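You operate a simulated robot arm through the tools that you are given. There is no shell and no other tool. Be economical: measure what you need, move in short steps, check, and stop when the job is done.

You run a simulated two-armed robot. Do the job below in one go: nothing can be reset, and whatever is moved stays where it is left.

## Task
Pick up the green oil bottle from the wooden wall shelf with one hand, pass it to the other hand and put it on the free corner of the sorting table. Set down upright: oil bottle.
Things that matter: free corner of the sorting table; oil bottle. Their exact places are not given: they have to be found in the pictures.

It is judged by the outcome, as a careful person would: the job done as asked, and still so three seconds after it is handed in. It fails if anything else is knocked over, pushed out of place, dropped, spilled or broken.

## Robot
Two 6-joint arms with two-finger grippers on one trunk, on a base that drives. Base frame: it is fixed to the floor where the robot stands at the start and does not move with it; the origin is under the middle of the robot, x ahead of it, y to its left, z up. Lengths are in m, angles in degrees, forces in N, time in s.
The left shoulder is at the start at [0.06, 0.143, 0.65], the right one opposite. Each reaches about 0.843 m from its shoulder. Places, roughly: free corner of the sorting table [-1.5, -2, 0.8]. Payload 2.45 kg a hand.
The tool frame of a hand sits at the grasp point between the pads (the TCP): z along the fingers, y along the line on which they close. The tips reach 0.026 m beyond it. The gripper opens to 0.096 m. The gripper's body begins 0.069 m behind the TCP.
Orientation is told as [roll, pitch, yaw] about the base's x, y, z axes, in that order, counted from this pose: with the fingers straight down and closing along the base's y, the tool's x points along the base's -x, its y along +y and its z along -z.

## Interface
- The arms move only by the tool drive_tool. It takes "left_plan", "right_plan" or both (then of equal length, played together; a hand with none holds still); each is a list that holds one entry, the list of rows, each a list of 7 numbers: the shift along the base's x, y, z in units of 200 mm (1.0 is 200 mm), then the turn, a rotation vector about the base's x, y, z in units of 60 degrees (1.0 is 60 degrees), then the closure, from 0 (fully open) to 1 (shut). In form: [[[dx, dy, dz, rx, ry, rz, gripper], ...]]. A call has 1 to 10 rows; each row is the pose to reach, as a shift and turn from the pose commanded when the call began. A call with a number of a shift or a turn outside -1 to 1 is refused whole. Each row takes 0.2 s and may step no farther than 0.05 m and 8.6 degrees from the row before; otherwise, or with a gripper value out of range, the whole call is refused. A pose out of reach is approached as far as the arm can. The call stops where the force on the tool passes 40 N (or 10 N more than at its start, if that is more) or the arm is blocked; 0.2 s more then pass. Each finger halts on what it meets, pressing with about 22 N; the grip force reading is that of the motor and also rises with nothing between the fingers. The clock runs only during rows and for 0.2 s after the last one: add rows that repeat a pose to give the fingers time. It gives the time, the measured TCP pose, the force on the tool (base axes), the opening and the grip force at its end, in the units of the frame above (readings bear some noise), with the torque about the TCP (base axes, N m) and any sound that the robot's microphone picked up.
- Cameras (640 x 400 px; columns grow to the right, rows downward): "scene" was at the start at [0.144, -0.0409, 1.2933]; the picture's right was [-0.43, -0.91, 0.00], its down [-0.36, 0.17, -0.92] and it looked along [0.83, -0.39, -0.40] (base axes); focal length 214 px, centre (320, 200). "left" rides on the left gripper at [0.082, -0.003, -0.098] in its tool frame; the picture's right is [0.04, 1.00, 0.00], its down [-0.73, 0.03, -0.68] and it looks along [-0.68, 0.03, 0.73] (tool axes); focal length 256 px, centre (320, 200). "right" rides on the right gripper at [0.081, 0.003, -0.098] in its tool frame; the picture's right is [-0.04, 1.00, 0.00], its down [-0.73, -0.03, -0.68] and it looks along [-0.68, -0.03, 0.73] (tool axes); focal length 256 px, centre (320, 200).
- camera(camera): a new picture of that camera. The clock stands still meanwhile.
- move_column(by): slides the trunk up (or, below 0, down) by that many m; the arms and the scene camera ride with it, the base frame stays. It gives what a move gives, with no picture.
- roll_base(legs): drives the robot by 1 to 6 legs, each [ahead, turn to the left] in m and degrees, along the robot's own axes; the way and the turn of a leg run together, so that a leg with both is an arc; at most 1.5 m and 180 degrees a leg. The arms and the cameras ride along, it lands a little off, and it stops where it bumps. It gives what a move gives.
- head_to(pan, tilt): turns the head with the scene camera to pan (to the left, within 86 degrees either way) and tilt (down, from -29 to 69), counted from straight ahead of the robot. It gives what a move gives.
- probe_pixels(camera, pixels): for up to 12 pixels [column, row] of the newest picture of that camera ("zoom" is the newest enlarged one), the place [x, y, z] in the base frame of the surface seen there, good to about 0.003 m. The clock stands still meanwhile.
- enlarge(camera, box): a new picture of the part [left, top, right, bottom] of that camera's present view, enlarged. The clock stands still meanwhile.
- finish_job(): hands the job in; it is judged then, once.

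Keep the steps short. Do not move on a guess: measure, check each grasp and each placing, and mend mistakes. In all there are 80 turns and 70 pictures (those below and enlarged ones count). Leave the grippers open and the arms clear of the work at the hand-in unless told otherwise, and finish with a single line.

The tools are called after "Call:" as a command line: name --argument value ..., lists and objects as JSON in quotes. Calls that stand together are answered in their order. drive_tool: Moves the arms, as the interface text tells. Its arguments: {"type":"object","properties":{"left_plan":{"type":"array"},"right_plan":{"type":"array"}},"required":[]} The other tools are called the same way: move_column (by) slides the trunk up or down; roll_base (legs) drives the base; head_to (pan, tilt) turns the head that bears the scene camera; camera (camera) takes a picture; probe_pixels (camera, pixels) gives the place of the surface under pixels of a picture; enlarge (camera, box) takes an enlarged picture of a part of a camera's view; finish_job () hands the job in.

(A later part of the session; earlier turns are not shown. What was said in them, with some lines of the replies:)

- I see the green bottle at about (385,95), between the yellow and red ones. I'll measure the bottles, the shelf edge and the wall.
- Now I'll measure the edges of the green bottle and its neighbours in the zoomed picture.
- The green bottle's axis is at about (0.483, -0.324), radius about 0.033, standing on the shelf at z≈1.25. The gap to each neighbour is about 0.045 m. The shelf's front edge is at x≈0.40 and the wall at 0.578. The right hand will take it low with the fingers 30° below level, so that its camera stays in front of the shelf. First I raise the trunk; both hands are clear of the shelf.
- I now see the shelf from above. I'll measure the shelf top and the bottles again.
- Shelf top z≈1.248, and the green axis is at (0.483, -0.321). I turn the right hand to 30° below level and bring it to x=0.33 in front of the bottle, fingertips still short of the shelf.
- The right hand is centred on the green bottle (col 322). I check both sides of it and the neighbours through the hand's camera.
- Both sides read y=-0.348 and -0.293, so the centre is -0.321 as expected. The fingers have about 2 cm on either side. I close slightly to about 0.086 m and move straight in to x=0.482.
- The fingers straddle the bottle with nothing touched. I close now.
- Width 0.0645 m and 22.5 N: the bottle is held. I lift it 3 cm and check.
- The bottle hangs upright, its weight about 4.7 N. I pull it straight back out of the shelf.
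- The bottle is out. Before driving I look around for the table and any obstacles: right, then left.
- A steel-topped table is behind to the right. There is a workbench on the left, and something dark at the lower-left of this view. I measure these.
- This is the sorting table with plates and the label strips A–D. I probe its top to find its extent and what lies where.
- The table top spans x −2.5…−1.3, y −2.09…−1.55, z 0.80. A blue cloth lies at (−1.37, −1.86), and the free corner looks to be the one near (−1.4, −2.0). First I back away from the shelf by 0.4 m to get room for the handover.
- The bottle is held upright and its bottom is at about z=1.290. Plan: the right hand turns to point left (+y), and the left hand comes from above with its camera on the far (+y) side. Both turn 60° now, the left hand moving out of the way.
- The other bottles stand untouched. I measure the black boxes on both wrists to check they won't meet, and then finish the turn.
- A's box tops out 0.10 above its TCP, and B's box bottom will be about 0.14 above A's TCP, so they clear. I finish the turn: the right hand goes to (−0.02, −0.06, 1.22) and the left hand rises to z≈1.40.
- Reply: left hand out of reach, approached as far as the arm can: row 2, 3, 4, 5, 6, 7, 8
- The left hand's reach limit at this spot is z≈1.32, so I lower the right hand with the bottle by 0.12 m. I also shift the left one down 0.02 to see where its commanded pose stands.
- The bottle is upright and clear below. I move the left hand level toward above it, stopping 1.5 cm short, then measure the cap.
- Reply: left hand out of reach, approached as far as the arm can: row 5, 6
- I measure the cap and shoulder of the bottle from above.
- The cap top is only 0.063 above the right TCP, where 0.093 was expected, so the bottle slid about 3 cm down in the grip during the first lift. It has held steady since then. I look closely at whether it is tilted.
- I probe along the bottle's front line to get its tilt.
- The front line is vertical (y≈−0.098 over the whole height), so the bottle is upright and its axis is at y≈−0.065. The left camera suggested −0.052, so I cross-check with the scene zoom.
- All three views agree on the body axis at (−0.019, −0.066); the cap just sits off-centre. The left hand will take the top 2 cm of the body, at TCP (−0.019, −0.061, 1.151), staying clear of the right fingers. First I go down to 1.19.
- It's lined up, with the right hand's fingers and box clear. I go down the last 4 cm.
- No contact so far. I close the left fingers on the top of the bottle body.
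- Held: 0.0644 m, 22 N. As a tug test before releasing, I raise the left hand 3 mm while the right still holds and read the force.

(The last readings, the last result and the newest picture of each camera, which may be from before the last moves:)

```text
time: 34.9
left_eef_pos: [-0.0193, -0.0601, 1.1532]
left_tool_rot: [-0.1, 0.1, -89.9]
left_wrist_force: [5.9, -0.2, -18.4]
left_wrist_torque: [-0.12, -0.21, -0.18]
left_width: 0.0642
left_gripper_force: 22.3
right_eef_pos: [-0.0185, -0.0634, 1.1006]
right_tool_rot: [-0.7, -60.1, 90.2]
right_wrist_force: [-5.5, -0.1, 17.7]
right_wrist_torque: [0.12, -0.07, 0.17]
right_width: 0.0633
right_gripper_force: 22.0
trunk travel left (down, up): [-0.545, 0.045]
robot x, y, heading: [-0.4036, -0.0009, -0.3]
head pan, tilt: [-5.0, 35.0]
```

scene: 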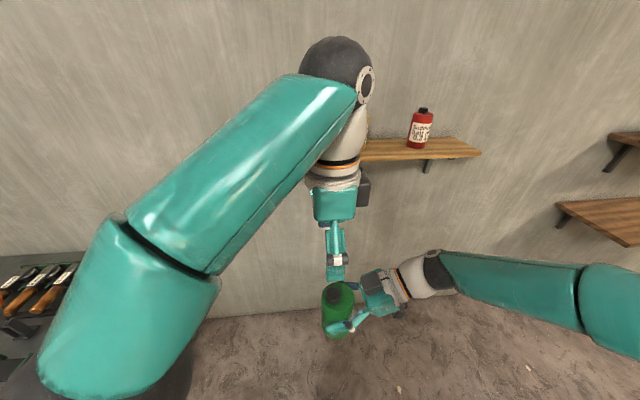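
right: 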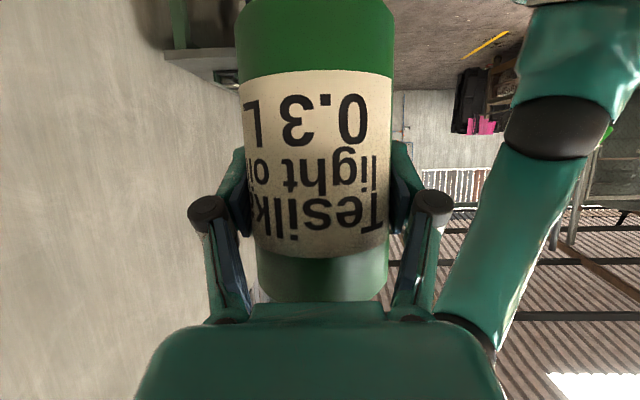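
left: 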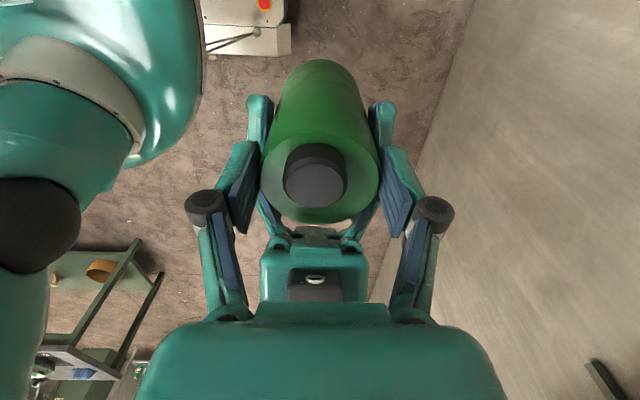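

The left grip carries 18 N without slipping, far more than the bottle's 3–4 N. I take the tension off, then open the right hand slowly.

Call:
drive_tool --left_plan '[[[0, 0, -0.006, 0, 0, 0, 1], [0, 0, -0.01, 0, 0, 0, 1], [0, 0, -0.01, 0, 0, 0, 1], [0, 0, -0.01, 0, 0, 0, 1], [0, 0, -0.01, 0, 0, 0, 1], [0, 0, -0.01, 0, 0, 0, 1]]]' --right_plan '[[[0, 0, 0, 0, 0, 0, 1], [0, 0, 0, 0, 0, 0, 1], [0, 0, 0, 0, 0, 0, 0.3], [0, 0, 0, 0, 0, 0, 0.2], [0, 0, 0, 0, 0, 0, 0.05], [0, 0, 0, 0, 0, 0, 0]]]'

Call:
camera --camera "right"

Call:
enlarge --camera "scene" --box '[280, 200, 440, 360]'

```text
time: 36.3
left_eef_pos: [-0.0195, -0.061, 1.1525]
left_tool_rot: [-0.1, 0.0, -90.0]
left_wrist_force: [-0.3, -0.5, -3.4]
left_wrist_torque: [0.01, 0.01, 0.01]
left_width: 0.0643
left_gripper_force: 22.6
right_eef_pos: [-0.0185, -0.0625, 1.0995]
right_tool_rot: [-0.6, -60.0, 89.9]
right_wrist_force: [-0.4, -0.2, -0.3]
right_wrist_torque: [-0.01, 0.03, 0.01]
right_width: 0.0962
right_gripper_force: 0.0
trunk travel left (down, up): [-0.545, 0.045]
robot x, y, heading: [-0.401, 0.0005, -0.2]
head pan, tilt: [-5.0, 35.0]
```

```text
40 pictures are left
```

right: 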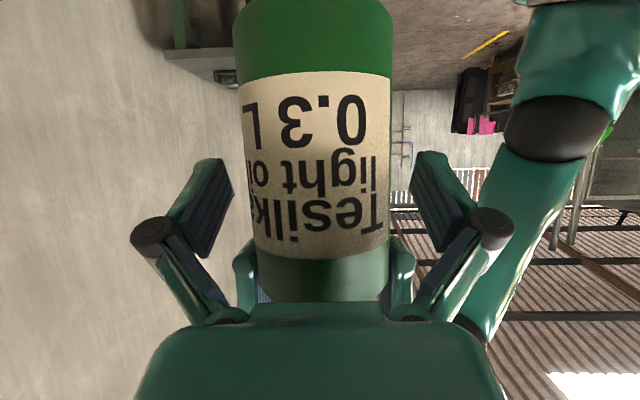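

```text
2.50 times, centred on (360, 280) of scene
```

zoom: 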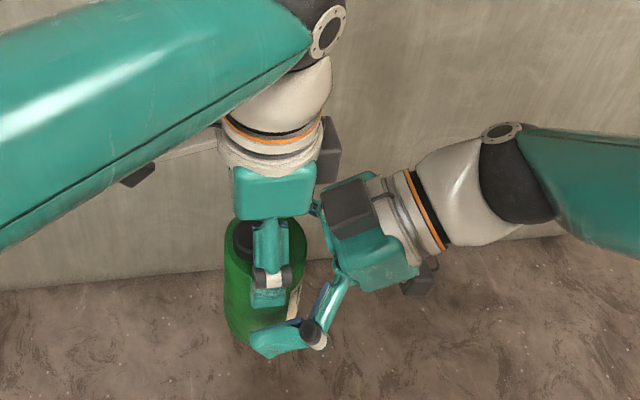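

The left hand now holds the bottle alone (3.4 N, not slipped). I back the right hand straight out along −y.

Call:
drive_tool --right_plan '[[[0, -0.1, -0.02, 0, 0, 0, 0], [0, -0.25, -0.04, 0, 0, 0, 0], [0, -0.4, -0.05, 0, 0, 0, 0], [0, -0.6, -0.05, 0, 0, 0, 0], [0, -0.8, -0.05, 0, 0, 0, 0], [0, -1.0, -0.05, 0, 0, 0, 0], [0, -1.0, -0.05, 0, 0, 0, 0]]]'

Call:
camera --camera "scene"

```text
time: 37.9
left_eef_pos: [-0.019, -0.0618, 1.1518]
left_tool_rot: [-0.2, 0.0, -89.9]
left_wrist_force: [-0.1, -0.3, -3.7]
left_wrist_torque: [-0.01, -0.02, 0.03]
left_width: 0.064
left_gripper_force: 22.0
right_eef_pos: [-0.0204, -0.2632, 1.0899]
right_tool_rot: [-0.6, -60.1, 89.8]
right_wrist_force: [0.2, 0.2, -0.1]
right_wrist_torque: [0.0, 0.01, -0.03]
right_width: 0.096
right_gripper_force: 0.0
trunk travel left (down, up): [-0.545, 0.045]
robot x, y, heading: [-0.4036, 0.0003, -0.2]
head pan, tilt: [-5.0, 35.0]
```

```text
38 pictures are left
```

scene: 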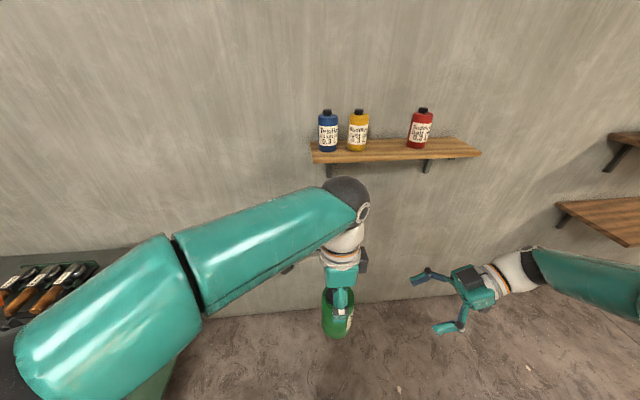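

The handover is done and the bottle hangs straight from the left hand. I tuck the right hand up and back, pointing forward, so it stays clear of the table later.

Call:
drive_tool --right_plan '[[[-0.05, -0.03, 0.12, 0, 0, -0.1, 0], [-0.1, -0.07, 0.24, 0, 0, -0.2, 0], [-0.15, -0.1, 0.36, 0, 0, -0.3, 0], [-0.2, -0.15, 0.48, 0, 0, -0.4, 0], [-0.25, -0.2, 0.6, 0, 0, -0.52, 0], [-0.3, -0.25, 0.7, 0, 0, -0.64, 0], [-0.35, -0.3, 0.8, 0, 0, -0.76, 0], [-0.4, -0.35, 0.9, 0, 0, -0.88, 0], [-0.5, -0.35, 1.0, 0, 0, -1.0, 0], [-0.5, -0.35, 1.0, 0, 0, -1.0, 0]]]'

Call:
roll_base --legs '[[0, -90]]'

Call:
head_to --pan -35 --tilt 25

Call:
camera --camera "scene"

```text
time: 40.1
left_eef_pos: [-0.0182, -0.0627, 1.1523]
left_tool_rot: [-0.1, -0.1, -89.8]
left_wrist_force: [0.6, -0.1, -4.1]
left_wrist_torque: [0.02, 0.02, -0.01]
left_width: 0.0645
left_gripper_force: 22.1
right_eef_pos: [-0.1182, -0.333, 1.2902]
right_tool_rot: [-0.5, -60.0, 29.7]
right_wrist_force: [-0.1, 0.2, -1.3]
right_wrist_torque: [0.01, 0.0, 0.03]
right_width: 0.0959
right_gripper_force: 0.1
trunk travel left (down, up): [-0.545, 0.045]
robot x, y, heading: [-0.402, 0.0027, -0.5]
head pan, tilt: [-5.0, 35.0]
```

```text
time: 44.7
left_eef_pos: [-0.4635, -0.3841, 1.1518]
left_tool_rot: [-0.1, 0.6, -179.4]
left_wrist_force: [-0.2, 0.7, -4.1]
left_wrist_torque: [0.0, -0.09, -0.01]
left_width: 0.0643
left_gripper_force: 21.6
right_eef_pos: [-0.734, -0.2902, 1.2902]
right_tool_rot: [-0.2, -59.9, -59.7]
right_wrist_force: [-0.8, 0.0, -0.2]
right_wrist_torque: [-0.03, -0.05, 0.05]
right_width: 0.0959
right_gripper_force: 0.1
trunk travel left (down, up): [-0.545, 0.045]
robot x, y, heading: [-0.3588, -0.0016, -89.5]
head pan, tilt: [-5.0, 35.0]
stopped in leg 1: the robot was blocked; the commanded pose is now the measured one
```

```text
time: 45.6
left_eef_pos: [-0.4607, -0.3844, 1.1517]
left_tool_rot: [-0.2, 0.2, -179.4]
left_wrist_force: [0.0, -0.5, -3.6]
left_wrist_torque: [0.02, -0.03, 0.01]
left_width: 0.0644
left_gripper_force: 22.3
right_eef_pos: [-0.7293, -0.2902, 1.2916]
right_tool_rot: [-0.6, -59.9, -59.3]
right_wrist_force: [-0.5, 0.1, -0.8]
right_wrist_torque: [-0.03, 0.0, 0.02]
right_width: 0.0962
right_gripper_force: 0.1
trunk travel left (down, up): [-0.545, 0.045]
robot x, y, heading: [-0.3585, -0.0019, -89.3]
head pan, tilt: [-35.0, 25.0]
```

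```text
37 pictures are left
```

scene: 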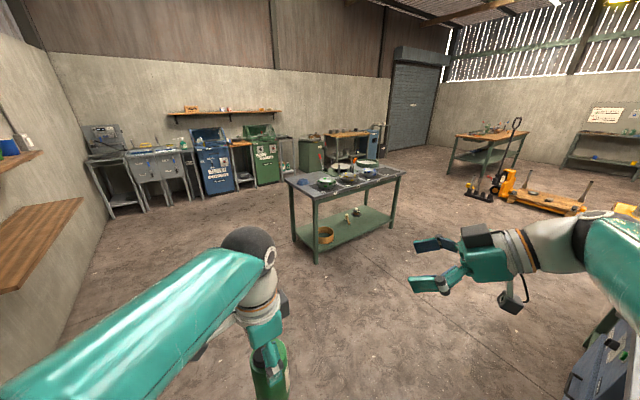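

The turn ended at −89° with a "blocked" message and a small shift. Something blue is close at lower right (600,360). I look at what is there.

Call:
head_to --pan -86 --tilt 45

Call:
camera --camera "scene"

Call:
probe_pixels --camera "scene" --pixels '[[320, 200], [320, 300], [320, 370], [200, 300], [450, 250], [450, 330], [560, 250], [560, 350], [400, 380], [250, 200]]'

```text
time: 46.8
left_eef_pos: [-0.4582, -0.3843, 1.1523]
left_tool_rot: [-0.2, 0.3, -179.4]
left_wrist_force: [0.5, 1.1, -3.0]
left_wrist_torque: [0.01, 0.03, 0.01]
left_width: 0.0641
left_gripper_force: 21.8
right_eef_pos: [-0.7298, -0.2903, 1.2911]
right_tool_rot: [-0.8, -59.9, -59.4]
right_wrist_force: [-0.2, -1.0, -0.2]
right_wrist_torque: [0.03, 0.01, 0.02]
right_width: 0.096
right_gripper_force: 0.0
trunk travel left (down, up): [-0.545, 0.045]
robot x, y, heading: [-0.3577, -0.003, -89.2]
head pan, tilt: [-85.9, 45.0]
```

```text
36 pictures are left
```

scene: 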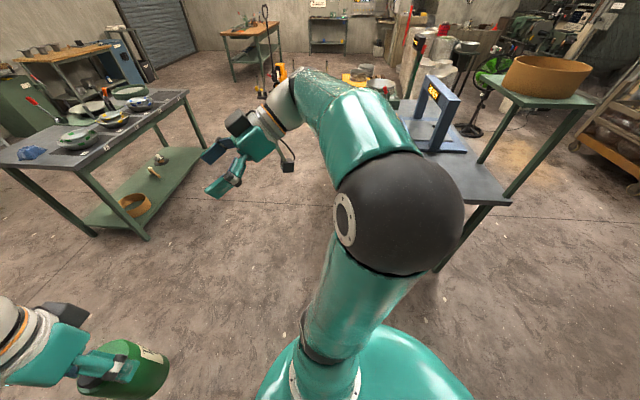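

```text
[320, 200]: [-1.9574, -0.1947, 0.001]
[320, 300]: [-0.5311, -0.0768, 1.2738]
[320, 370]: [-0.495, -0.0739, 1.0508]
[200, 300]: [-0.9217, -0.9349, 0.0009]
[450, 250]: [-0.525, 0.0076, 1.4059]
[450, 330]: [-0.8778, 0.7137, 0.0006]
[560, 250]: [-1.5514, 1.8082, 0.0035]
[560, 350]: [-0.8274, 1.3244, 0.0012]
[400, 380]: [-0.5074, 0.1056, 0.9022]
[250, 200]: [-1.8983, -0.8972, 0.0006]
```

A bench with a blue frame and a round basket stands on the right. I measure its distance and look at the left side as well.

Call:
probe_pixels --camera "scene" --pixels '[[480, 200], [505, 200], [475, 160], [430, 90], [460, 130], [440, 255], [500, 90], [540, 100], [410, 110]]'

Call:
head_to --pan 86 --tilt 45

Call:
camera --camera "scene"

```text
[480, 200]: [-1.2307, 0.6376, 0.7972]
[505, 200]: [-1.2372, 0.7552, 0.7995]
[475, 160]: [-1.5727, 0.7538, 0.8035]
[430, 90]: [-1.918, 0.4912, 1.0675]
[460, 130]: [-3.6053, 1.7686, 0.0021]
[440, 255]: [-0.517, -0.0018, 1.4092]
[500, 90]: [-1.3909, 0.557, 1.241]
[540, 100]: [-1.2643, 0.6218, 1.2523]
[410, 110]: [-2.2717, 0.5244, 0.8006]
```

```text
time: 49.4
left_eef_pos: [-0.4595, -0.3839, 1.1529]
left_tool_rot: [-0.2, 0.3, -179.4]
left_wrist_force: [-0.5, -0.2, -2.2]
left_wrist_torque: [-0.05, 0.0, -0.05]
left_width: 0.0643
left_gripper_force: 21.7
right_eef_pos: [-0.7309, -0.2898, 1.2901]
right_tool_rot: [-0.7, -59.9, -59.3]
right_wrist_force: [0.3, 0.1, 0.5]
right_wrist_torque: [-0.03, -0.02, 0.01]
right_width: 0.0958
right_gripper_force: 0.2
trunk travel left (down, up): [-0.545, 0.045]
robot x, y, heading: [-0.3561, -0.0016, -89.3]
head pan, tilt: [85.9, 45.0]
```

```text
35 pictures are left
```

scene: 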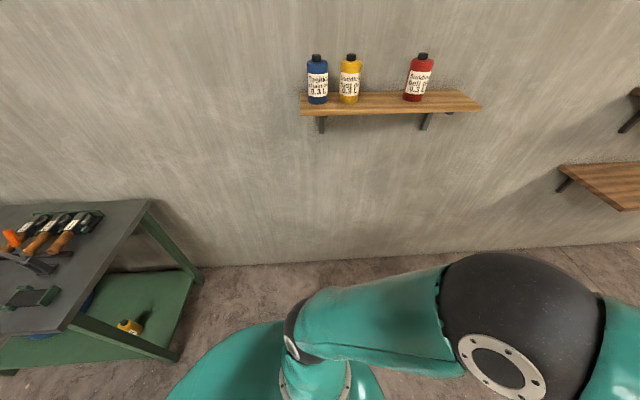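

Nothing near was touched and the benches and bottles stand as before. I drive ahead 1.5 m along −y, where the floor is clear.

Call:
roll_base --legs '[[1.5, 0]]'

Call:
head_to --pan -50 --tilt 35

Call:
camera --camera "scene"

```text
time: 57.0
left_eef_pos: [-0.4293, -1.8884, 1.1521]
left_tool_rot: [-0.2, 0.4, -178.9]
left_wrist_force: [0.3, -0.4, -5.1]
left_wrist_torque: [-0.01, 0.01, 0.02]
left_width: 0.0643
left_gripper_force: 21.8
right_eef_pos: [-0.7012, -1.7958, 1.2914]
right_tool_rot: [-0.8, -59.9, -58.8]
right_wrist_force: [-0.6, -0.2, 0.1]
right_wrist_torque: [-0.01, 0.0, 0.04]
right_width: 0.0961
right_gripper_force: 0.0
trunk travel left (down, up): [-0.545, 0.045]
robot x, y, heading: [-0.3329, -1.5076, -88.8]
head pan, tilt: [85.9, 45.0]
```

```text
time: 59.2
left_eef_pos: [-0.4304, -1.8873, 1.152]
left_tool_rot: [-0.2, 0.3, -178.8]
left_wrist_force: [-0.4, 0.0, -3.1]
left_wrist_torque: [-0.01, -0.03, -0.03]
left_width: 0.0643
left_gripper_force: 21.9
right_eef_pos: [-0.7003, -1.7969, 1.2916]
right_tool_rot: [-0.7, -59.9, -58.7]
right_wrist_force: [-0.5, -0.3, -0.1]
right_wrist_torque: [-0.01, 0.0, -0.02]
right_width: 0.0961
right_gripper_force: 0.0
trunk travel left (down, up): [-0.545, 0.045]
robot x, y, heading: [-0.3344, -1.503, -88.8]
head pan, tilt: [-50.0, 35.0]
```

```text
34 pictures are left
```

scene: 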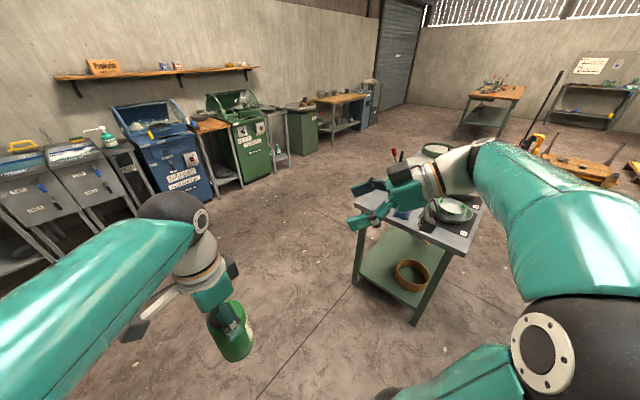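

Space is clear. I go 0.4 m more, then turn right to face the table's end.

Call:
roll_base --legs '[[0.4, 0], [0, -91]]'

Call:
head_to --pan 0 --tilt 35

Call:
camera --camera "scene"

```text
time: 65.0
left_eef_pos: [-0.7227, -1.9285, 1.181]
left_tool_rot: [1.7, -2.8, 107.8]
left_wrist_force: [-0.7, 1.1, -3.2]
left_wrist_torque: [-0.05, 0.01, -0.01]
left_width: 0.0644
left_gripper_force: 22.1
right_eef_pos: [-0.7013, -1.6251, 1.2893]
right_tool_rot: [-0.7, -60.0, -133.8]
right_wrist_force: [0.3, 0.5, -0.7]
right_wrist_torque: [-0.04, 0.09, 0.02]
right_width: 0.0961
right_gripper_force: 0.1
trunk travel left (down, up): [-0.545, 0.045]
robot x, y, heading: [-0.313, -1.9435, -164.8]
head pan, tilt: [-50.0, 35.0]
stopped in leg 2: the robot was blocked; the commanded pose is now the measured one
```

```text
time: 66.2
left_eef_pos: [-0.7228, -1.9309, 1.1834]
left_tool_rot: [1.6, -2.8, 107.7]
left_wrist_force: [-0.1, 0.0, -3.1]
left_wrist_torque: [-0.04, 0.03, 0.01]
left_width: 0.0643
left_gripper_force: 22.0
right_eef_pos: [-0.6999, -1.6272, 1.2926]
right_tool_rot: [-0.7, -59.8, -133.8]
right_wrist_force: [-0.1, -0.2, -0.3]
right_wrist_torque: [0.02, -0.01, 0.01]
right_width: 0.096
right_gripper_force: 0.1
trunk travel left (down, up): [-0.545, 0.045]
robot x, y, heading: [-0.3111, -1.9427, -164.8]
head pan, tilt: [0.0, 35.0]
```

```text
33 pictures are left
```

scene: 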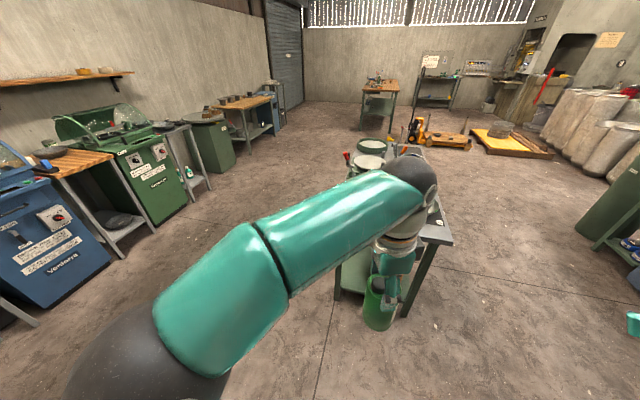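

The turn stopped at −165°, and the left hand is pushed a little (about 3° tilt, 3 cm up), so the left arm touched something. I look to the left.

Call:
head_to --pan 75 --tilt 35

Call:
camera --camera "scene"

Call:
camera --camera "left"

Call:
camera --camera "right"

```text
time: 67.7
left_eef_pos: [-0.7228, -1.93, 1.1819]
left_tool_rot: [1.6, -2.9, 107.8]
left_wrist_force: [-0.1, 0.3, -2.9]
left_wrist_torque: [-0.02, -0.01, -0.03]
left_width: 0.0644
left_gripper_force: 21.6
right_eef_pos: [-0.7, -1.6269, 1.2919]
right_tool_rot: [-0.8, -60.0, -133.8]
right_wrist_force: [0.7, 0.4, -0.4]
right_wrist_torque: [0.03, -0.01, -0.01]
right_width: 0.0956
right_gripper_force: 0.1
trunk travel left (down, up): [-0.545, 0.045]
robot x, y, heading: [-0.3076, -1.9406, -164.5]
head pan, tilt: [75.0, 35.0]
```

```text
32 pictures are left
```

scene: 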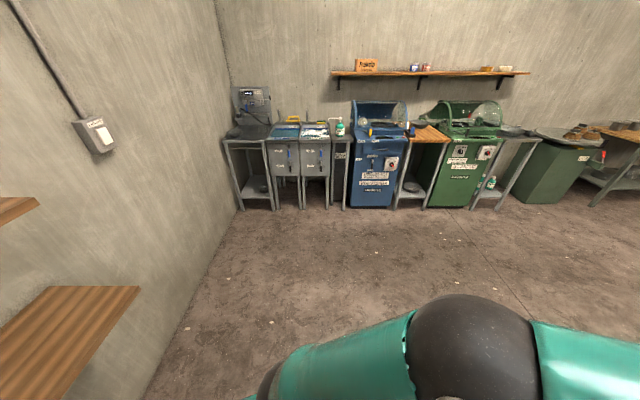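

```text
31 pictures are left
```

left: 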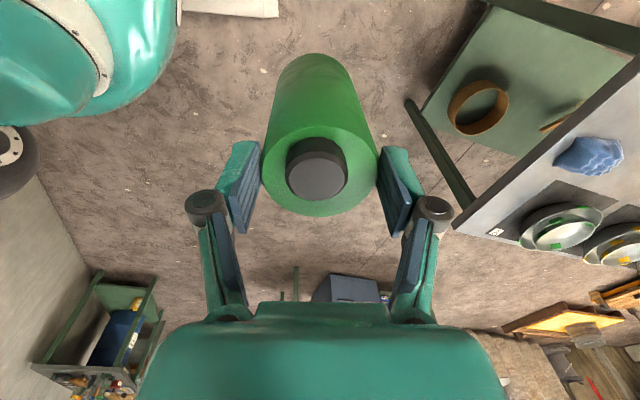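

```text
30 pictures are left
```

right: 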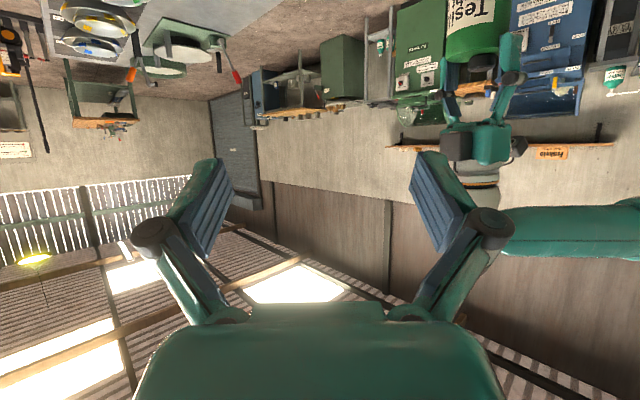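

The bottle is still firmly held. I measure the low wooden shelf at left rear and the elbow's place.

Call:
probe_pixels --camera "scene" --pixels '[[50, 290], [135, 290], [60, 350], [20, 395], [15, 205], [470, 320], [330, 360], [415, 320], [370, 200], [98, 130]]'

Call:
head_to --pan 86 --tilt 60

Call:
camera --camera "scene"

```text
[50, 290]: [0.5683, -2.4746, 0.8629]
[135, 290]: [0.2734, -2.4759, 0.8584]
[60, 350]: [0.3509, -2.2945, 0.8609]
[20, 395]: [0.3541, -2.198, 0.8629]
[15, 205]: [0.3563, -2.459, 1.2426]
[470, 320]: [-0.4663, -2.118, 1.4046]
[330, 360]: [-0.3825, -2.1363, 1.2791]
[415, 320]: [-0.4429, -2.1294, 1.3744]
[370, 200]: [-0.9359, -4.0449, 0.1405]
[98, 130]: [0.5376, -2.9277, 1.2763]
```

```text
time: 68.6
left_eef_pos: [-0.7217, -1.93, 1.1824]
left_tool_rot: [1.7, -2.8, 107.7]
left_wrist_force: [0.3, -1.0, -3.5]
left_wrist_torque: [-0.05, -0.03, -0.01]
left_width: 0.064
left_gripper_force: 21.6
right_eef_pos: [-0.6995, -1.6276, 1.2924]
right_tool_rot: [-0.8, -59.9, -133.9]
right_wrist_force: [-0.4, 0.0, -0.8]
right_wrist_torque: [0.01, 0.0, 0.02]
right_width: 0.0958
right_gripper_force: 0.0
trunk travel left (down, up): [-0.545, 0.045]
robot x, y, heading: [-0.3112, -1.9393, -164.8]
head pan, tilt: [85.9, 60.0]
```

```text
29 pictures are left
```

scene: 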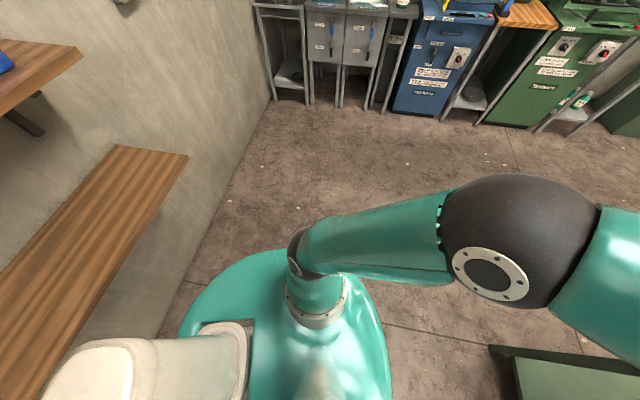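

The wooden bench-shelf's front edge (x≈0.27, z≈0.86) is right behind the robot, so its rear touched that while turning. I drive 0.22 m ahead, away from it, then finish the turn.

Call:
roll_base --legs '[[0.22, 0]]'

Call:
roll_base --legs '[[0, -15]]'

Call:
head_to --pan -10 --tilt 35

Call:
camera --camera "scene"

```text
time: 70.3
left_eef_pos: [-0.9371, -1.9888, 1.181]
left_tool_rot: [1.7, -2.8, 107.7]
left_wrist_force: [-0.2, -0.8, -3.2]
left_wrist_torque: [-0.04, 0.0, -0.02]
left_width: 0.0643
left_gripper_force: 22.4
right_eef_pos: [-0.9148, -1.6858, 1.2928]
right_tool_rot: [-0.6, -59.9, -133.8]
right_wrist_force: [-0.6, -0.4, -0.2]
right_wrist_torque: [-0.04, -0.06, -0.06]
right_width: 0.0959
right_gripper_force: 0.0
trunk travel left (down, up): [-0.545, 0.045]
robot x, y, heading: [-0.5289, -1.998, -164.5]
head pan, tilt: [85.9, 60.0]
```

```text
time: 71.7
left_eef_pos: [-0.9201, -1.8861, 1.1904]
left_tool_rot: [2.3, -3.6, 93.3]
left_wrist_force: [0.5, 0.7, -3.4]
left_wrist_torque: [-0.07, 0.03, 0.01]
left_width: 0.064
left_gripper_force: 21.8
right_eef_pos: [-0.8178, -1.5946, 1.2934]
right_tool_rot: [-0.8, -59.9, -148.9]
right_wrist_force: [-0.1, -0.2, 0.7]
right_wrist_torque: [0.0, 0.0, 0.01]
right_width: 0.096
right_gripper_force: 0.0
trunk travel left (down, up): [-0.545, 0.045]
robot x, y, heading: [-0.5251, -2.0081, -179.9]
head pan, tilt: [85.9, 60.0]
```

```text
time: 73.4
left_eef_pos: [-0.9206, -1.8889, 1.1911]
left_tool_rot: [2.3, -3.8, 93.1]
left_wrist_force: [0.4, 0.5, -2.7]
left_wrist_torque: [-0.04, -0.03, 0.04]
left_width: 0.0641
left_gripper_force: 21.8
right_eef_pos: [-0.8182, -1.5947, 1.2921]
right_tool_rot: [-0.7, -59.9, -148.8]
right_wrist_force: [-0.1, 1.0, 0.0]
right_wrist_torque: [-0.01, 0.01, -0.02]
right_width: 0.096
right_gripper_force: 0.1
trunk travel left (down, up): [-0.545, 0.045]
robot x, y, heading: [-0.5274, -2.0062, -180.0]
head pan, tilt: [-10.0, 35.0]
```

```text
28 pictures are left
```

scene: 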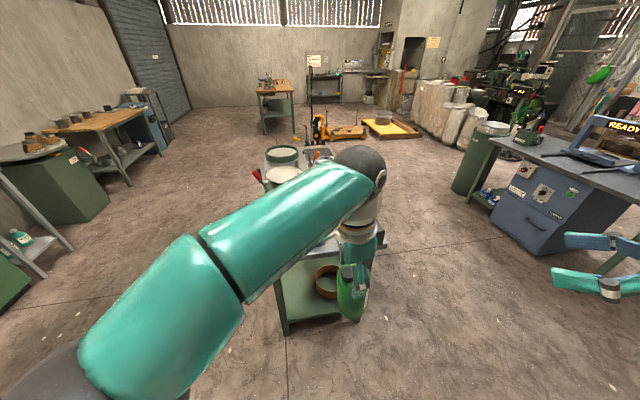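

The robot now faces the table's end (robot about (−0.53, −2.01)). The bottle is tilted about 4° by the bump, so I straighten the left hand first.

Call:
drive_tool --left_plan '[[[0, -0.05, 0, -0.03, -0.02, 0, 1], [0, -0.1, 0, -0.061, -0.042, -0.05, 1], [0, -0.15, 0, -0.061, -0.042, -0.05, 1], [0, -0.15, 0, -0.061, -0.042, -0.05, 1]]]'

```text
time: 74.4
left_eef_pos: [-0.9213, -1.9163, 1.1901]
left_tool_rot: [-0.3, 0.1, 90.1]
left_wrist_force: [0.0, 0.0, -3.7]
left_wrist_torque: [0.0, -0.01, -0.01]
left_width: 0.0642
left_gripper_force: 22.0
right_eef_pos: [-0.8178, -1.5953, 1.2936]
right_tool_rot: [-0.9, -59.9, -149.1]
right_wrist_force: [-0.3, 0.5, -0.7]
right_wrist_torque: [0.01, -0.01, -0.01]
right_width: 0.0962
right_gripper_force: 0.1
trunk travel left (down, up): [-0.545, 0.045]
robot x, y, heading: [-0.5262, -2.0068, -179.9]
head pan, tilt: [-10.0, 35.0]
```

The hand is upright again. I drive 0.3 m ahead; the hands pass well above the table top.

Call:
roll_base --legs '[[0.3, 0]]'

Call:
camera --camera "left"

Call:
head_to --pan 15 --tilt 45

Call:
camera --camera "scene"

```text
time: 76.5
left_eef_pos: [-1.2224, -1.916, 1.1897]
left_tool_rot: [-0.3, 0.0, 90.2]
left_wrist_force: [0.6, -0.3, -3.3]
left_wrist_torque: [0.01, 0.02, 0.01]
left_width: 0.0641
left_gripper_force: 22.1
right_eef_pos: [-1.1193, -1.5939, 1.2936]
right_tool_rot: [-0.8, -59.9, -149.1]
right_wrist_force: [0.2, 0.3, 0.2]
right_wrist_torque: [-0.01, -0.02, 0.06]
right_width: 0.0961
right_gripper_force: 0.1
trunk travel left (down, up): [-0.545, 0.045]
robot x, y, heading: [-0.8275, -2.0099, 179.7]
head pan, tilt: [-10.0, 35.0]
```

```text
27 pictures are left
```

left: 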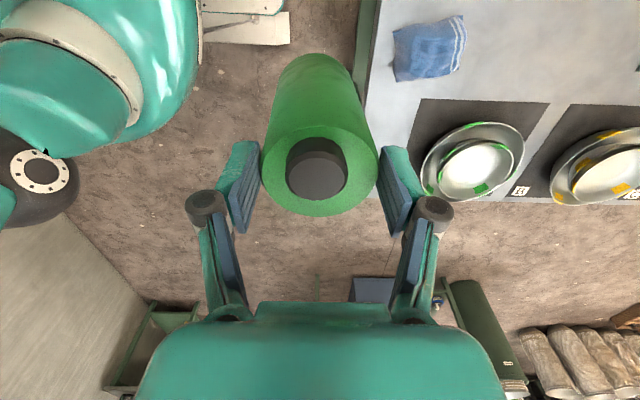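

```text
time: 77.3
left_eef_pos: [-1.2211, -1.9154, 1.1913]
left_tool_rot: [-0.2, 0.0, 90.1]
left_wrist_force: [-0.1, 0.4, -2.9]
left_wrist_torque: [0.01, -0.02, -0.01]
left_width: 0.0641
left_gripper_force: 22.5
right_eef_pos: [-1.1179, -1.594, 1.2937]
right_tool_rot: [-0.9, -59.9, -149.1]
right_wrist_force: [-0.5, 0.4, 0.8]
right_wrist_torque: [-0.02, 0.01, -0.01]
right_width: 0.096
right_gripper_force: 0.0
trunk travel left (down, up): [-0.545, 0.045]
robot x, y, heading: [-0.8286, -2.0079, 179.9]
head pan, tilt: [15.0, 45.0]
```

```text
26 pictures are left
```

scene: 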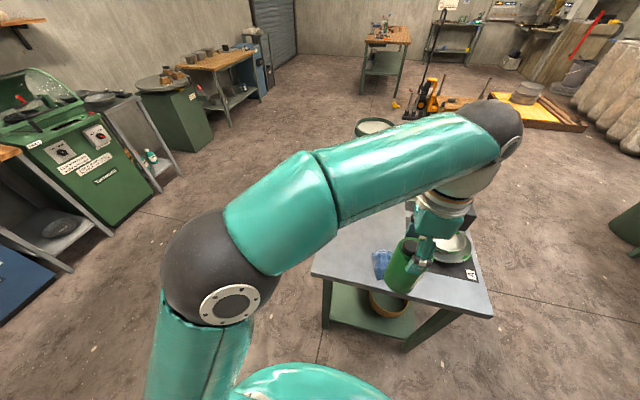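

I see the free grey corner left of the blue cloth, about (345,245) in the picture. I measure it together with the cloth.

Call:
probe_pixels --camera "scene" --pixels '[[316, 270], [345, 245], [340, 262], [373, 262], [380, 250], [372, 275], [360, 215], [365, 235], [335, 240], [372, 285], [385, 225]]'

Call:
enlarge --camera "scene" --box '[300, 180, 500, 320]'

```text
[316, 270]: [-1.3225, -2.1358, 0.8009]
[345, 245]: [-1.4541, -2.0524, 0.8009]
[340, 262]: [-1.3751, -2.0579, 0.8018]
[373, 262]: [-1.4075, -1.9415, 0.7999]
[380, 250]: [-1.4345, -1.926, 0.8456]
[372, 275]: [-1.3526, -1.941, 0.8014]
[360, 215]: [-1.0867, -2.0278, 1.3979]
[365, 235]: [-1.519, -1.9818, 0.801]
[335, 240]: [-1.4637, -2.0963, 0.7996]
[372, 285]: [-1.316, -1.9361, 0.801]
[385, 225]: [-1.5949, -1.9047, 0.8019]
```

```text
2.86 times, centred on (400, 250) of scene
```

zoom: 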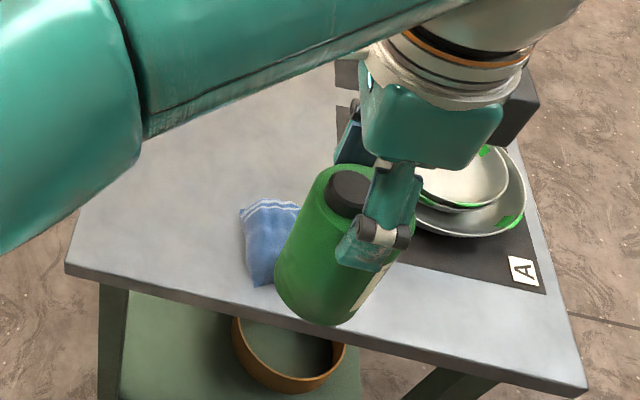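

The free corner spans about x −1.6…−1.32, y −2.13…−1.96, and the cloth begins at y≈−1.94. The target is (−1.45, −2.04). I move the bottle over it while still high.

Call:
probe_pixels --camera "zoom" --pixels '[[315, 317], [290, 300], [335, 260], [345, 185], [325, 200]]'

Call:
drive_tool --left_plan '[[[-0.12, -0.08, 0, 0, 0, 0, 1], [-0.27, -0.16, 0, 0, 0, 0, 1], [-0.42, -0.25, 0, 0, 0, 0, 1], [-0.57, -0.35, 0, 0, 0, 0, 1], [-0.72, -0.45, 0, 0, 0, 0, 1], [-0.87, -0.55, 0, 0, 0, 0, 1], [-1.0, -0.62, 0, 0, 0, 0, 1], [-1.0, -0.62, 0, 0, 0, 0, 1]]]'

Call:
camera --camera "left"

```text
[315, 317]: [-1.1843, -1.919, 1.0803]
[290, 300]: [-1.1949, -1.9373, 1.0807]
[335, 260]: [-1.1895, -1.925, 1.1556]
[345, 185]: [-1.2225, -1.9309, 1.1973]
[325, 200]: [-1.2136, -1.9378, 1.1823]
```

```text
time: 79.2
left_eef_pos: [-1.3919, -2.041, 1.178]
left_tool_rot: [-0.3, 0.0, 90.1]
left_wrist_force: [0.8, -0.1, -4.1]
left_wrist_torque: [0.01, 0.02, -0.02]
left_width: 0.0643
left_gripper_force: 22.2
left hand out of reach, approached as far as the arm can: row 6, 7, 8
right_eef_pos: [-1.1185, -1.5954, 1.2952]
right_tool_rot: [-0.9, -59.9, -149.1]
right_wrist_force: [-0.3, -0.6, -0.1]
right_wrist_torque: [0.03, 0.01, -0.03]
right_width: 0.0962
right_gripper_force: 0.1
trunk travel left (down, up): [-0.545, 0.045]
robot x, y, heading: [-0.8255, -2.0077, 179.5]
head pan, tilt: [15.0, 45.0]
```

```text
24 pictures are left
```

left: 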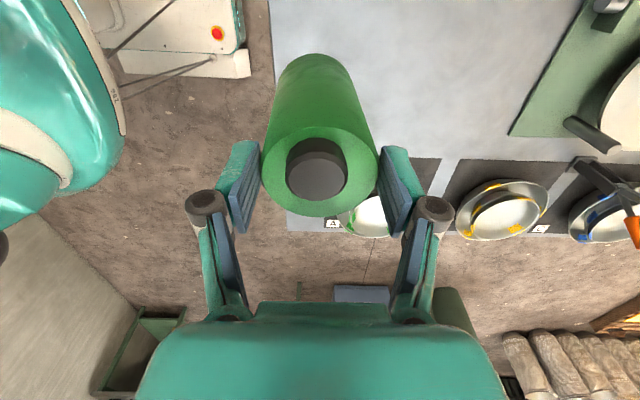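

At this height the reach ends at x=−1.39, but it grows as the hand goes lower. I go down 0.19 m, easing to x≈−1.42.

Call:
drive_tool --left_plan '[[[0, 0, -0.12, 0, 0, 0, 1], [0, 0, -0.26, 0, 0, 0, 1], [0, 0, -0.4, 0, 0, 0, 1], [-0.03, 0, -0.54, 0, 0, 0, 1], [-0.07, 0, -0.68, 0, 0, 0, 1], [-0.1, 0, -0.8, 0, 0, 0, 1], [-0.14, 0, -0.9, 0, 0, 0, 1], [-0.14, 0, -0.95, 0, 0, 0, 1], [-0.14, 0, -0.95, 0, 0, 0, 1]]]'

Call:
camera --camera "left"

Call:
camera --camera "scene"

```text
time: 81.2
left_eef_pos: [-1.4197, -2.0402, 0.9858]
left_tool_rot: [-0.2, -0.1, 90.1]
left_wrist_force: [1.5, -0.6, -3.9]
left_wrist_torque: [0.0, -0.01, 0.02]
left_width: 0.0642
left_gripper_force: 21.7
right_eef_pos: [-1.1183, -1.5939, 1.2943]
right_tool_rot: [-0.8, -59.9, -149.1]
right_wrist_force: [0.2, -0.4, 1.0]
right_wrist_torque: [0.02, 0.02, -0.01]
right_width: 0.0964
right_gripper_force: 0.0
trunk travel left (down, up): [-0.545, 0.045]
robot x, y, heading: [-0.8291, -2.0071, 179.6]
head pan, tilt: [15.0, 45.0]
```

```text
23 pictures are left
```

left: 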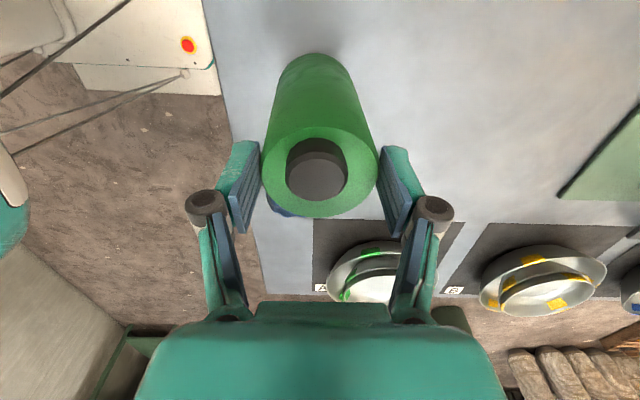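

```text
22 pictures are left
```

scene: 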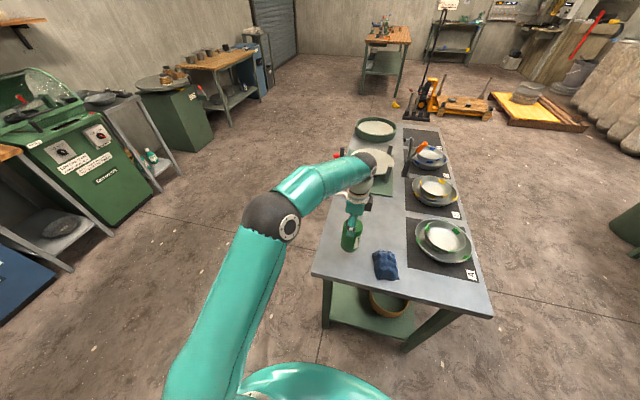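

The bottle hangs over the free corner with the cloth at (385,265) to its right. I zoom in to check bottom height and the distance to the cloth.

Call:
enlarge --camera "scene" --box '[310, 180, 430, 300]'

Call:
probe_pixels --camera "scene" --pixels '[[352, 248], [344, 246], [352, 230], [346, 220], [374, 265], [380, 252], [398, 275], [376, 278]]'

```text
3.33 times, centred on (370, 240) of scene
```

zoom: 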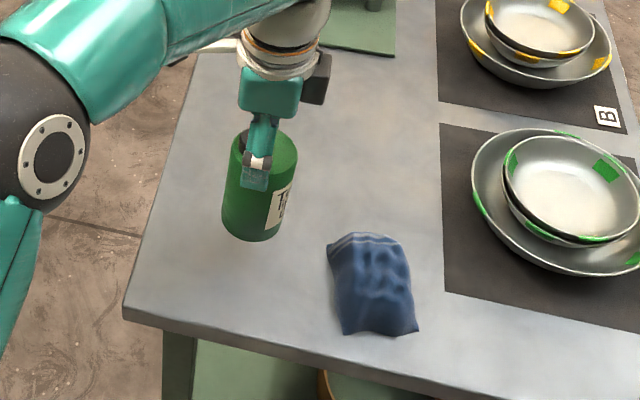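

```text
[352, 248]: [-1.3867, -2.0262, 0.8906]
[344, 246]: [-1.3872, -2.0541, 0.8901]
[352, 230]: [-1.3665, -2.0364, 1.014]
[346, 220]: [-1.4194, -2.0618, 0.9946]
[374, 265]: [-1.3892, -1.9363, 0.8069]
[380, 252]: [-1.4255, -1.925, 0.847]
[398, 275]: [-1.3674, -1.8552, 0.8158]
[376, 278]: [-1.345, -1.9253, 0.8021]
```

It's clear all around, with about 7 cm to the cloth. I lower 5 cm slowly.

Call:
drive_tool --left_plan '[[[0, 0, -0.08, 0, 0, 0, 1], [0, 0, -0.15, 0, 0, 0, 1], [0, 0, -0.2, 0, 0, 0, 1], [0, 0, -0.24, 0, 0, 0, 1], [0, 0, -0.255, 0, 0, 0, 1], [0, 0, -0.255, 0, 0, 0, 1]]]'

Call:
enlarge --camera "scene" --box '[310, 180, 430, 300]'

Call:
probe_pixels --camera "zoom" --pixels '[[250, 262], [240, 258], [252, 255], [250, 270], [262, 268]]'

```text
time: 82.5
left_eef_pos: [-1.4203, -2.0405, 0.9367]
left_tool_rot: [-0.1, 0.0, 90.1]
left_wrist_force: [0.3, 0.3, -3.3]
left_wrist_torque: [0.02, 0.03, 0.03]
left_width: 0.0641
left_gripper_force: 21.5
right_eef_pos: [-1.1179, -1.594, 1.2939]
right_tool_rot: [-0.8, -60.0, -149.1]
right_wrist_force: [0.6, -0.2, 0.3]
right_wrist_torque: [-0.03, 0.04, -0.01]
right_width: 0.0958
right_gripper_force: 0.2
trunk travel left (down, up): [-0.545, 0.045]
robot x, y, heading: [-0.8247, -2.0086, 179.8]
head pan, tilt: [15.0, 45.0]
```

```text
3.33 times, centred on (370, 240) of scene
```

zoom: 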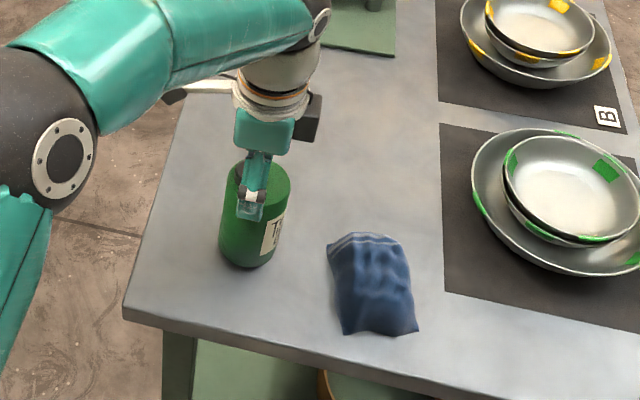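

```text
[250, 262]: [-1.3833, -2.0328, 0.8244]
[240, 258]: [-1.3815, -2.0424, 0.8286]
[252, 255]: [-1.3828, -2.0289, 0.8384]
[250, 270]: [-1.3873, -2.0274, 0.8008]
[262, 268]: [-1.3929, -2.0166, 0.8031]
```

The bottom is about 1–2 cm above the top. I lower another 12 mm in 3 mm steps and read the force.

Call:
drive_tool --left_plan '[[[0, 0, -0.015, 0, 0, 0, 1], [0, 0, -0.03, 0, 0, 0, 1], [0, 0, -0.045, 0, 0, 0, 1], [0, 0, -0.06, 0, 0, 0, 1]]]'

```text
time: 83.5
left_eef_pos: [-1.4187, -2.0401, 0.927]
left_tool_rot: [0.1, 0.0, 90.2]
left_wrist_force: [3.4, -2.1, 12.7]
left_wrist_torque: [0.14, -0.05, -0.02]
left_width: 0.0639
left_gripper_force: 22.1
right_eef_pos: [-1.117, -1.5939, 1.2955]
right_tool_rot: [-1.1, -60.0, -149.0]
right_wrist_force: [0.4, -0.5, -0.2]
right_wrist_torque: [-0.03, 0.0, 0.03]
right_width: 0.096
right_gripper_force: 0.1
trunk travel left (down, up): [-0.545, 0.045]
robot x, y, heading: [-0.8284, -2.0073, 179.8]
head pan, tilt: [15.0, 45.0]
```

Contact: the force went from −3.3 to +12.7 N, so the bottle stands on the table. I ease up 1.5 mm to take the pressing off, then open.

Call:
drive_tool --left_plan '[[[0, 0, 0.005, 0, 0, 0, 1], [0, 0, 0.007, 0, 0, 0, 1]]]'

Call:
enlarge --camera "scene" --box '[310, 180, 430, 300]'

```text
time: 84.2
left_eef_pos: [-1.4185, -2.0389, 0.9272]
left_tool_rot: [0.0, 0.0, 90.1]
left_wrist_force: [2.8, -0.1, 9.9]
left_wrist_torque: [0.31, 0.05, -0.06]
left_width: 0.064
left_gripper_force: 21.8
right_eef_pos: [-1.1169, -1.594, 1.2941]
right_tool_rot: [-0.9, -60.1, -149.0]
right_wrist_force: [-1.5, 0.1, -1.1]
right_wrist_torque: [0.01, 0.01, 0.01]
right_width: 0.0959
right_gripper_force: 0.0
trunk travel left (down, up): [-0.545, 0.045]
robot x, y, heading: [-0.8273, -2.0051, 179.9]
head pan, tilt: [15.0, 45.0]
```

```text
3.33 times, centred on (370, 240) of scene
```

zoom: 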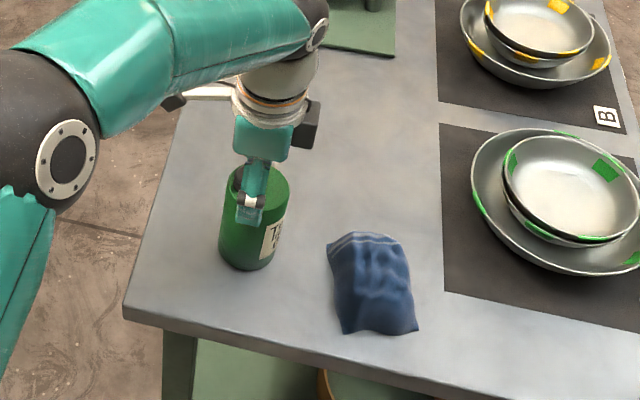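

It stands flat with a small residual press. I open the fingers gradually and hold still.

Call:
drive_tool --left_plan '[[[0, 0, 0.004, 0, 0, 0, 1], [0, 0, 0.004, 0, 0, 0, 0.31], [0, 0, 0.004, 0, 0, 0, 0.25], [0, 0, 0.004, 0, 0, 0, 0.15], [0, 0, 0.004, 0, 0, 0, 0], [0, 0, 0.004, 0, 0, 0, 0]]]'

Call:
camera --camera "left"

```text
time: 85.5
left_eef_pos: [-1.4192, -2.0409, 0.9275]
left_tool_rot: [-0.3, 0.0, 90.1]
left_wrist_force: [-0.5, 0.0, 0.2]
left_wrist_torque: [-0.02, 0.0, 0.0]
left_width: 0.0961
left_gripper_force: 0.0
right_eef_pos: [-1.1182, -1.5938, 1.2935]
right_tool_rot: [-0.8, -59.9, -149.0]
right_wrist_force: [-0.5, 0.0, 0.3]
right_wrist_torque: [0.03, 0.02, 0.0]
right_width: 0.0959
right_gripper_force: 0.1
trunk travel left (down, up): [-0.545, 0.045]
robot x, y, heading: [-0.8269, -2.0102, 179.7]
head pan, tilt: [15.0, 45.0]
```

```text
18 pictures are left
```

left: 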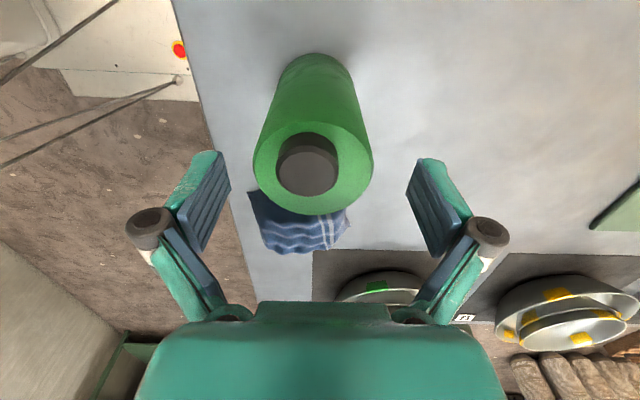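

The bottle stands free between the open fingers. I raise the left hand straight up 0.18 m.

Call:
drive_tool --left_plan '[[[0, 0, 0.08, 0, 0, 0, 0], [0, 0, 0.2, 0, 0, 0, 0], [0, 0, 0.32, 0, 0, 0, 0], [0.02, 0, 0.45, 0, 0, 0, 0], [0.05, 0, 0.6, 0, 0, 0, 0], [0.1, 0, 0.75, 0, 0, 0, 0], [0.15, 0, 0.9, 0, 0, 0, 0], [0.25, 0, 0.9, 0, 0, 0, 0], [0.4, 0, 0.9, 0, 0, 0, 0], [0.6, 0, 0.9, 0, 0, 0, 0]]]'

Call:
camera --camera "scene"

```text
time: 87.8
left_eef_pos: [-1.2971, -2.0387, 1.1071]
left_tool_rot: [-0.1, 0.1, 90.1]
left_wrist_force: [0.2, -0.3, 0.6]
left_wrist_torque: [-0.01, 0.04, 0.02]
left_width: 0.0959
left_gripper_force: 0.0
right_eef_pos: [-1.1167, -1.5942, 1.294]
right_tool_rot: [-1.1, -60.0, -149.1]
right_wrist_force: [-0.9, -0.5, 0.7]
right_wrist_torque: [0.0, 0.03, -0.02]
right_width: 0.0962
right_gripper_force: 0.2
trunk travel left (down, up): [-0.545, 0.045]
robot x, y, heading: [-0.83, -2.0085, 179.9]
head pan, tilt: [15.0, 45.0]
```

```text
17 pictures are left
```

scene: 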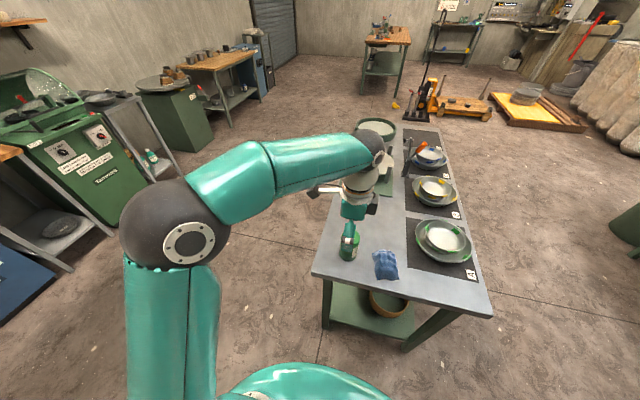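

The hand is above and behind the bottle. I pull it further back off the table and check the bottle.

Call:
drive_tool --left_plan '[[[0.15, 0, 0.1, 0, 0, 0, 0], [0.35, 0, 0.15, 0, 0, 0, 0], [0.55, 0, 0.2, 0, 0, 0, 0], [0.65, 0, 0.2, 0, 0, 0, 0]]]'

Call:
enlarge --camera "scene" --box '[300, 120, 500, 320]'

```text
time: 88.8
left_eef_pos: [-1.1687, -2.0408, 1.1475]
left_tool_rot: [-0.2, 0.0, 90.1]
left_wrist_force: [0.1, 0.0, -0.1]
left_wrist_torque: [-0.02, 0.01, -0.02]
left_width: 0.0961
left_gripper_force: 0.1
right_eef_pos: [-1.118, -1.5956, 1.2947]
right_tool_rot: [-0.9, -59.9, -149.1]
right_wrist_force: [0.5, -0.9, 0.1]
right_wrist_torque: [0.0, 0.04, 0.02]
right_width: 0.0963
right_gripper_force: 0.1
trunk travel left (down, up): [-0.545, 0.045]
robot x, y, heading: [-0.8289, -2.0042, 179.8]
head pan, tilt: [15.0, 45.0]
```

```text
2.00 times, centred on (400, 220) of scene
```

zoom: 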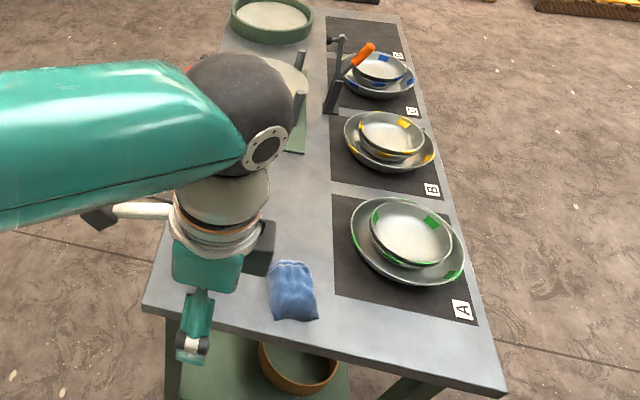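

The hand hides the bottle from the head camera. I check with the left and right hand cameras.

Call:
camera --camera "left"

Call:
camera --camera "right"

```text
15 pictures are left
```

left: 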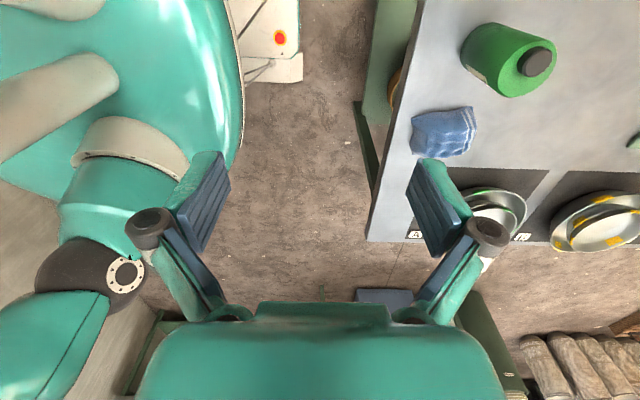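

```text
14 pictures are left
```

right: 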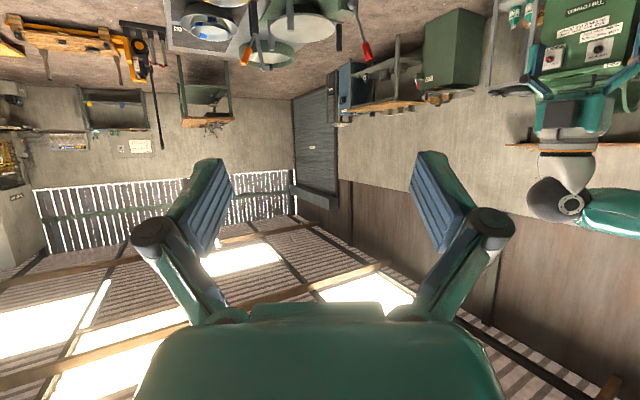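

The bottle stands on the corner at (510,60). I confirm its cap height and that it is upright.

Call:
probe_pixels --camera "left" --pixels '[[538, 62], [515, 85], [490, 62], [445, 130], [500, 120]]'

```text
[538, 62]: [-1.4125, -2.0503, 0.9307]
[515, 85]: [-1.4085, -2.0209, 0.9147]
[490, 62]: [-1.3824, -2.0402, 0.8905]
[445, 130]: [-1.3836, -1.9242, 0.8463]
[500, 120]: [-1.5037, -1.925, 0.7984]
```

The cap top is at z≈0.93 and the bottle rises straight from the 0.80 table top at about (−1.41, −2.04), so it stands upright. The cloth and plates are untouched, both grippers are open and both arms are clear. I hand the job in.

Call:
finish_job

```text
The job is handed in.
```

The green oil bottle was taken from the shelf with the right hand, passed to the left, and now stands upright on the free corner of the sorting table at about (−1.41, −2.04).
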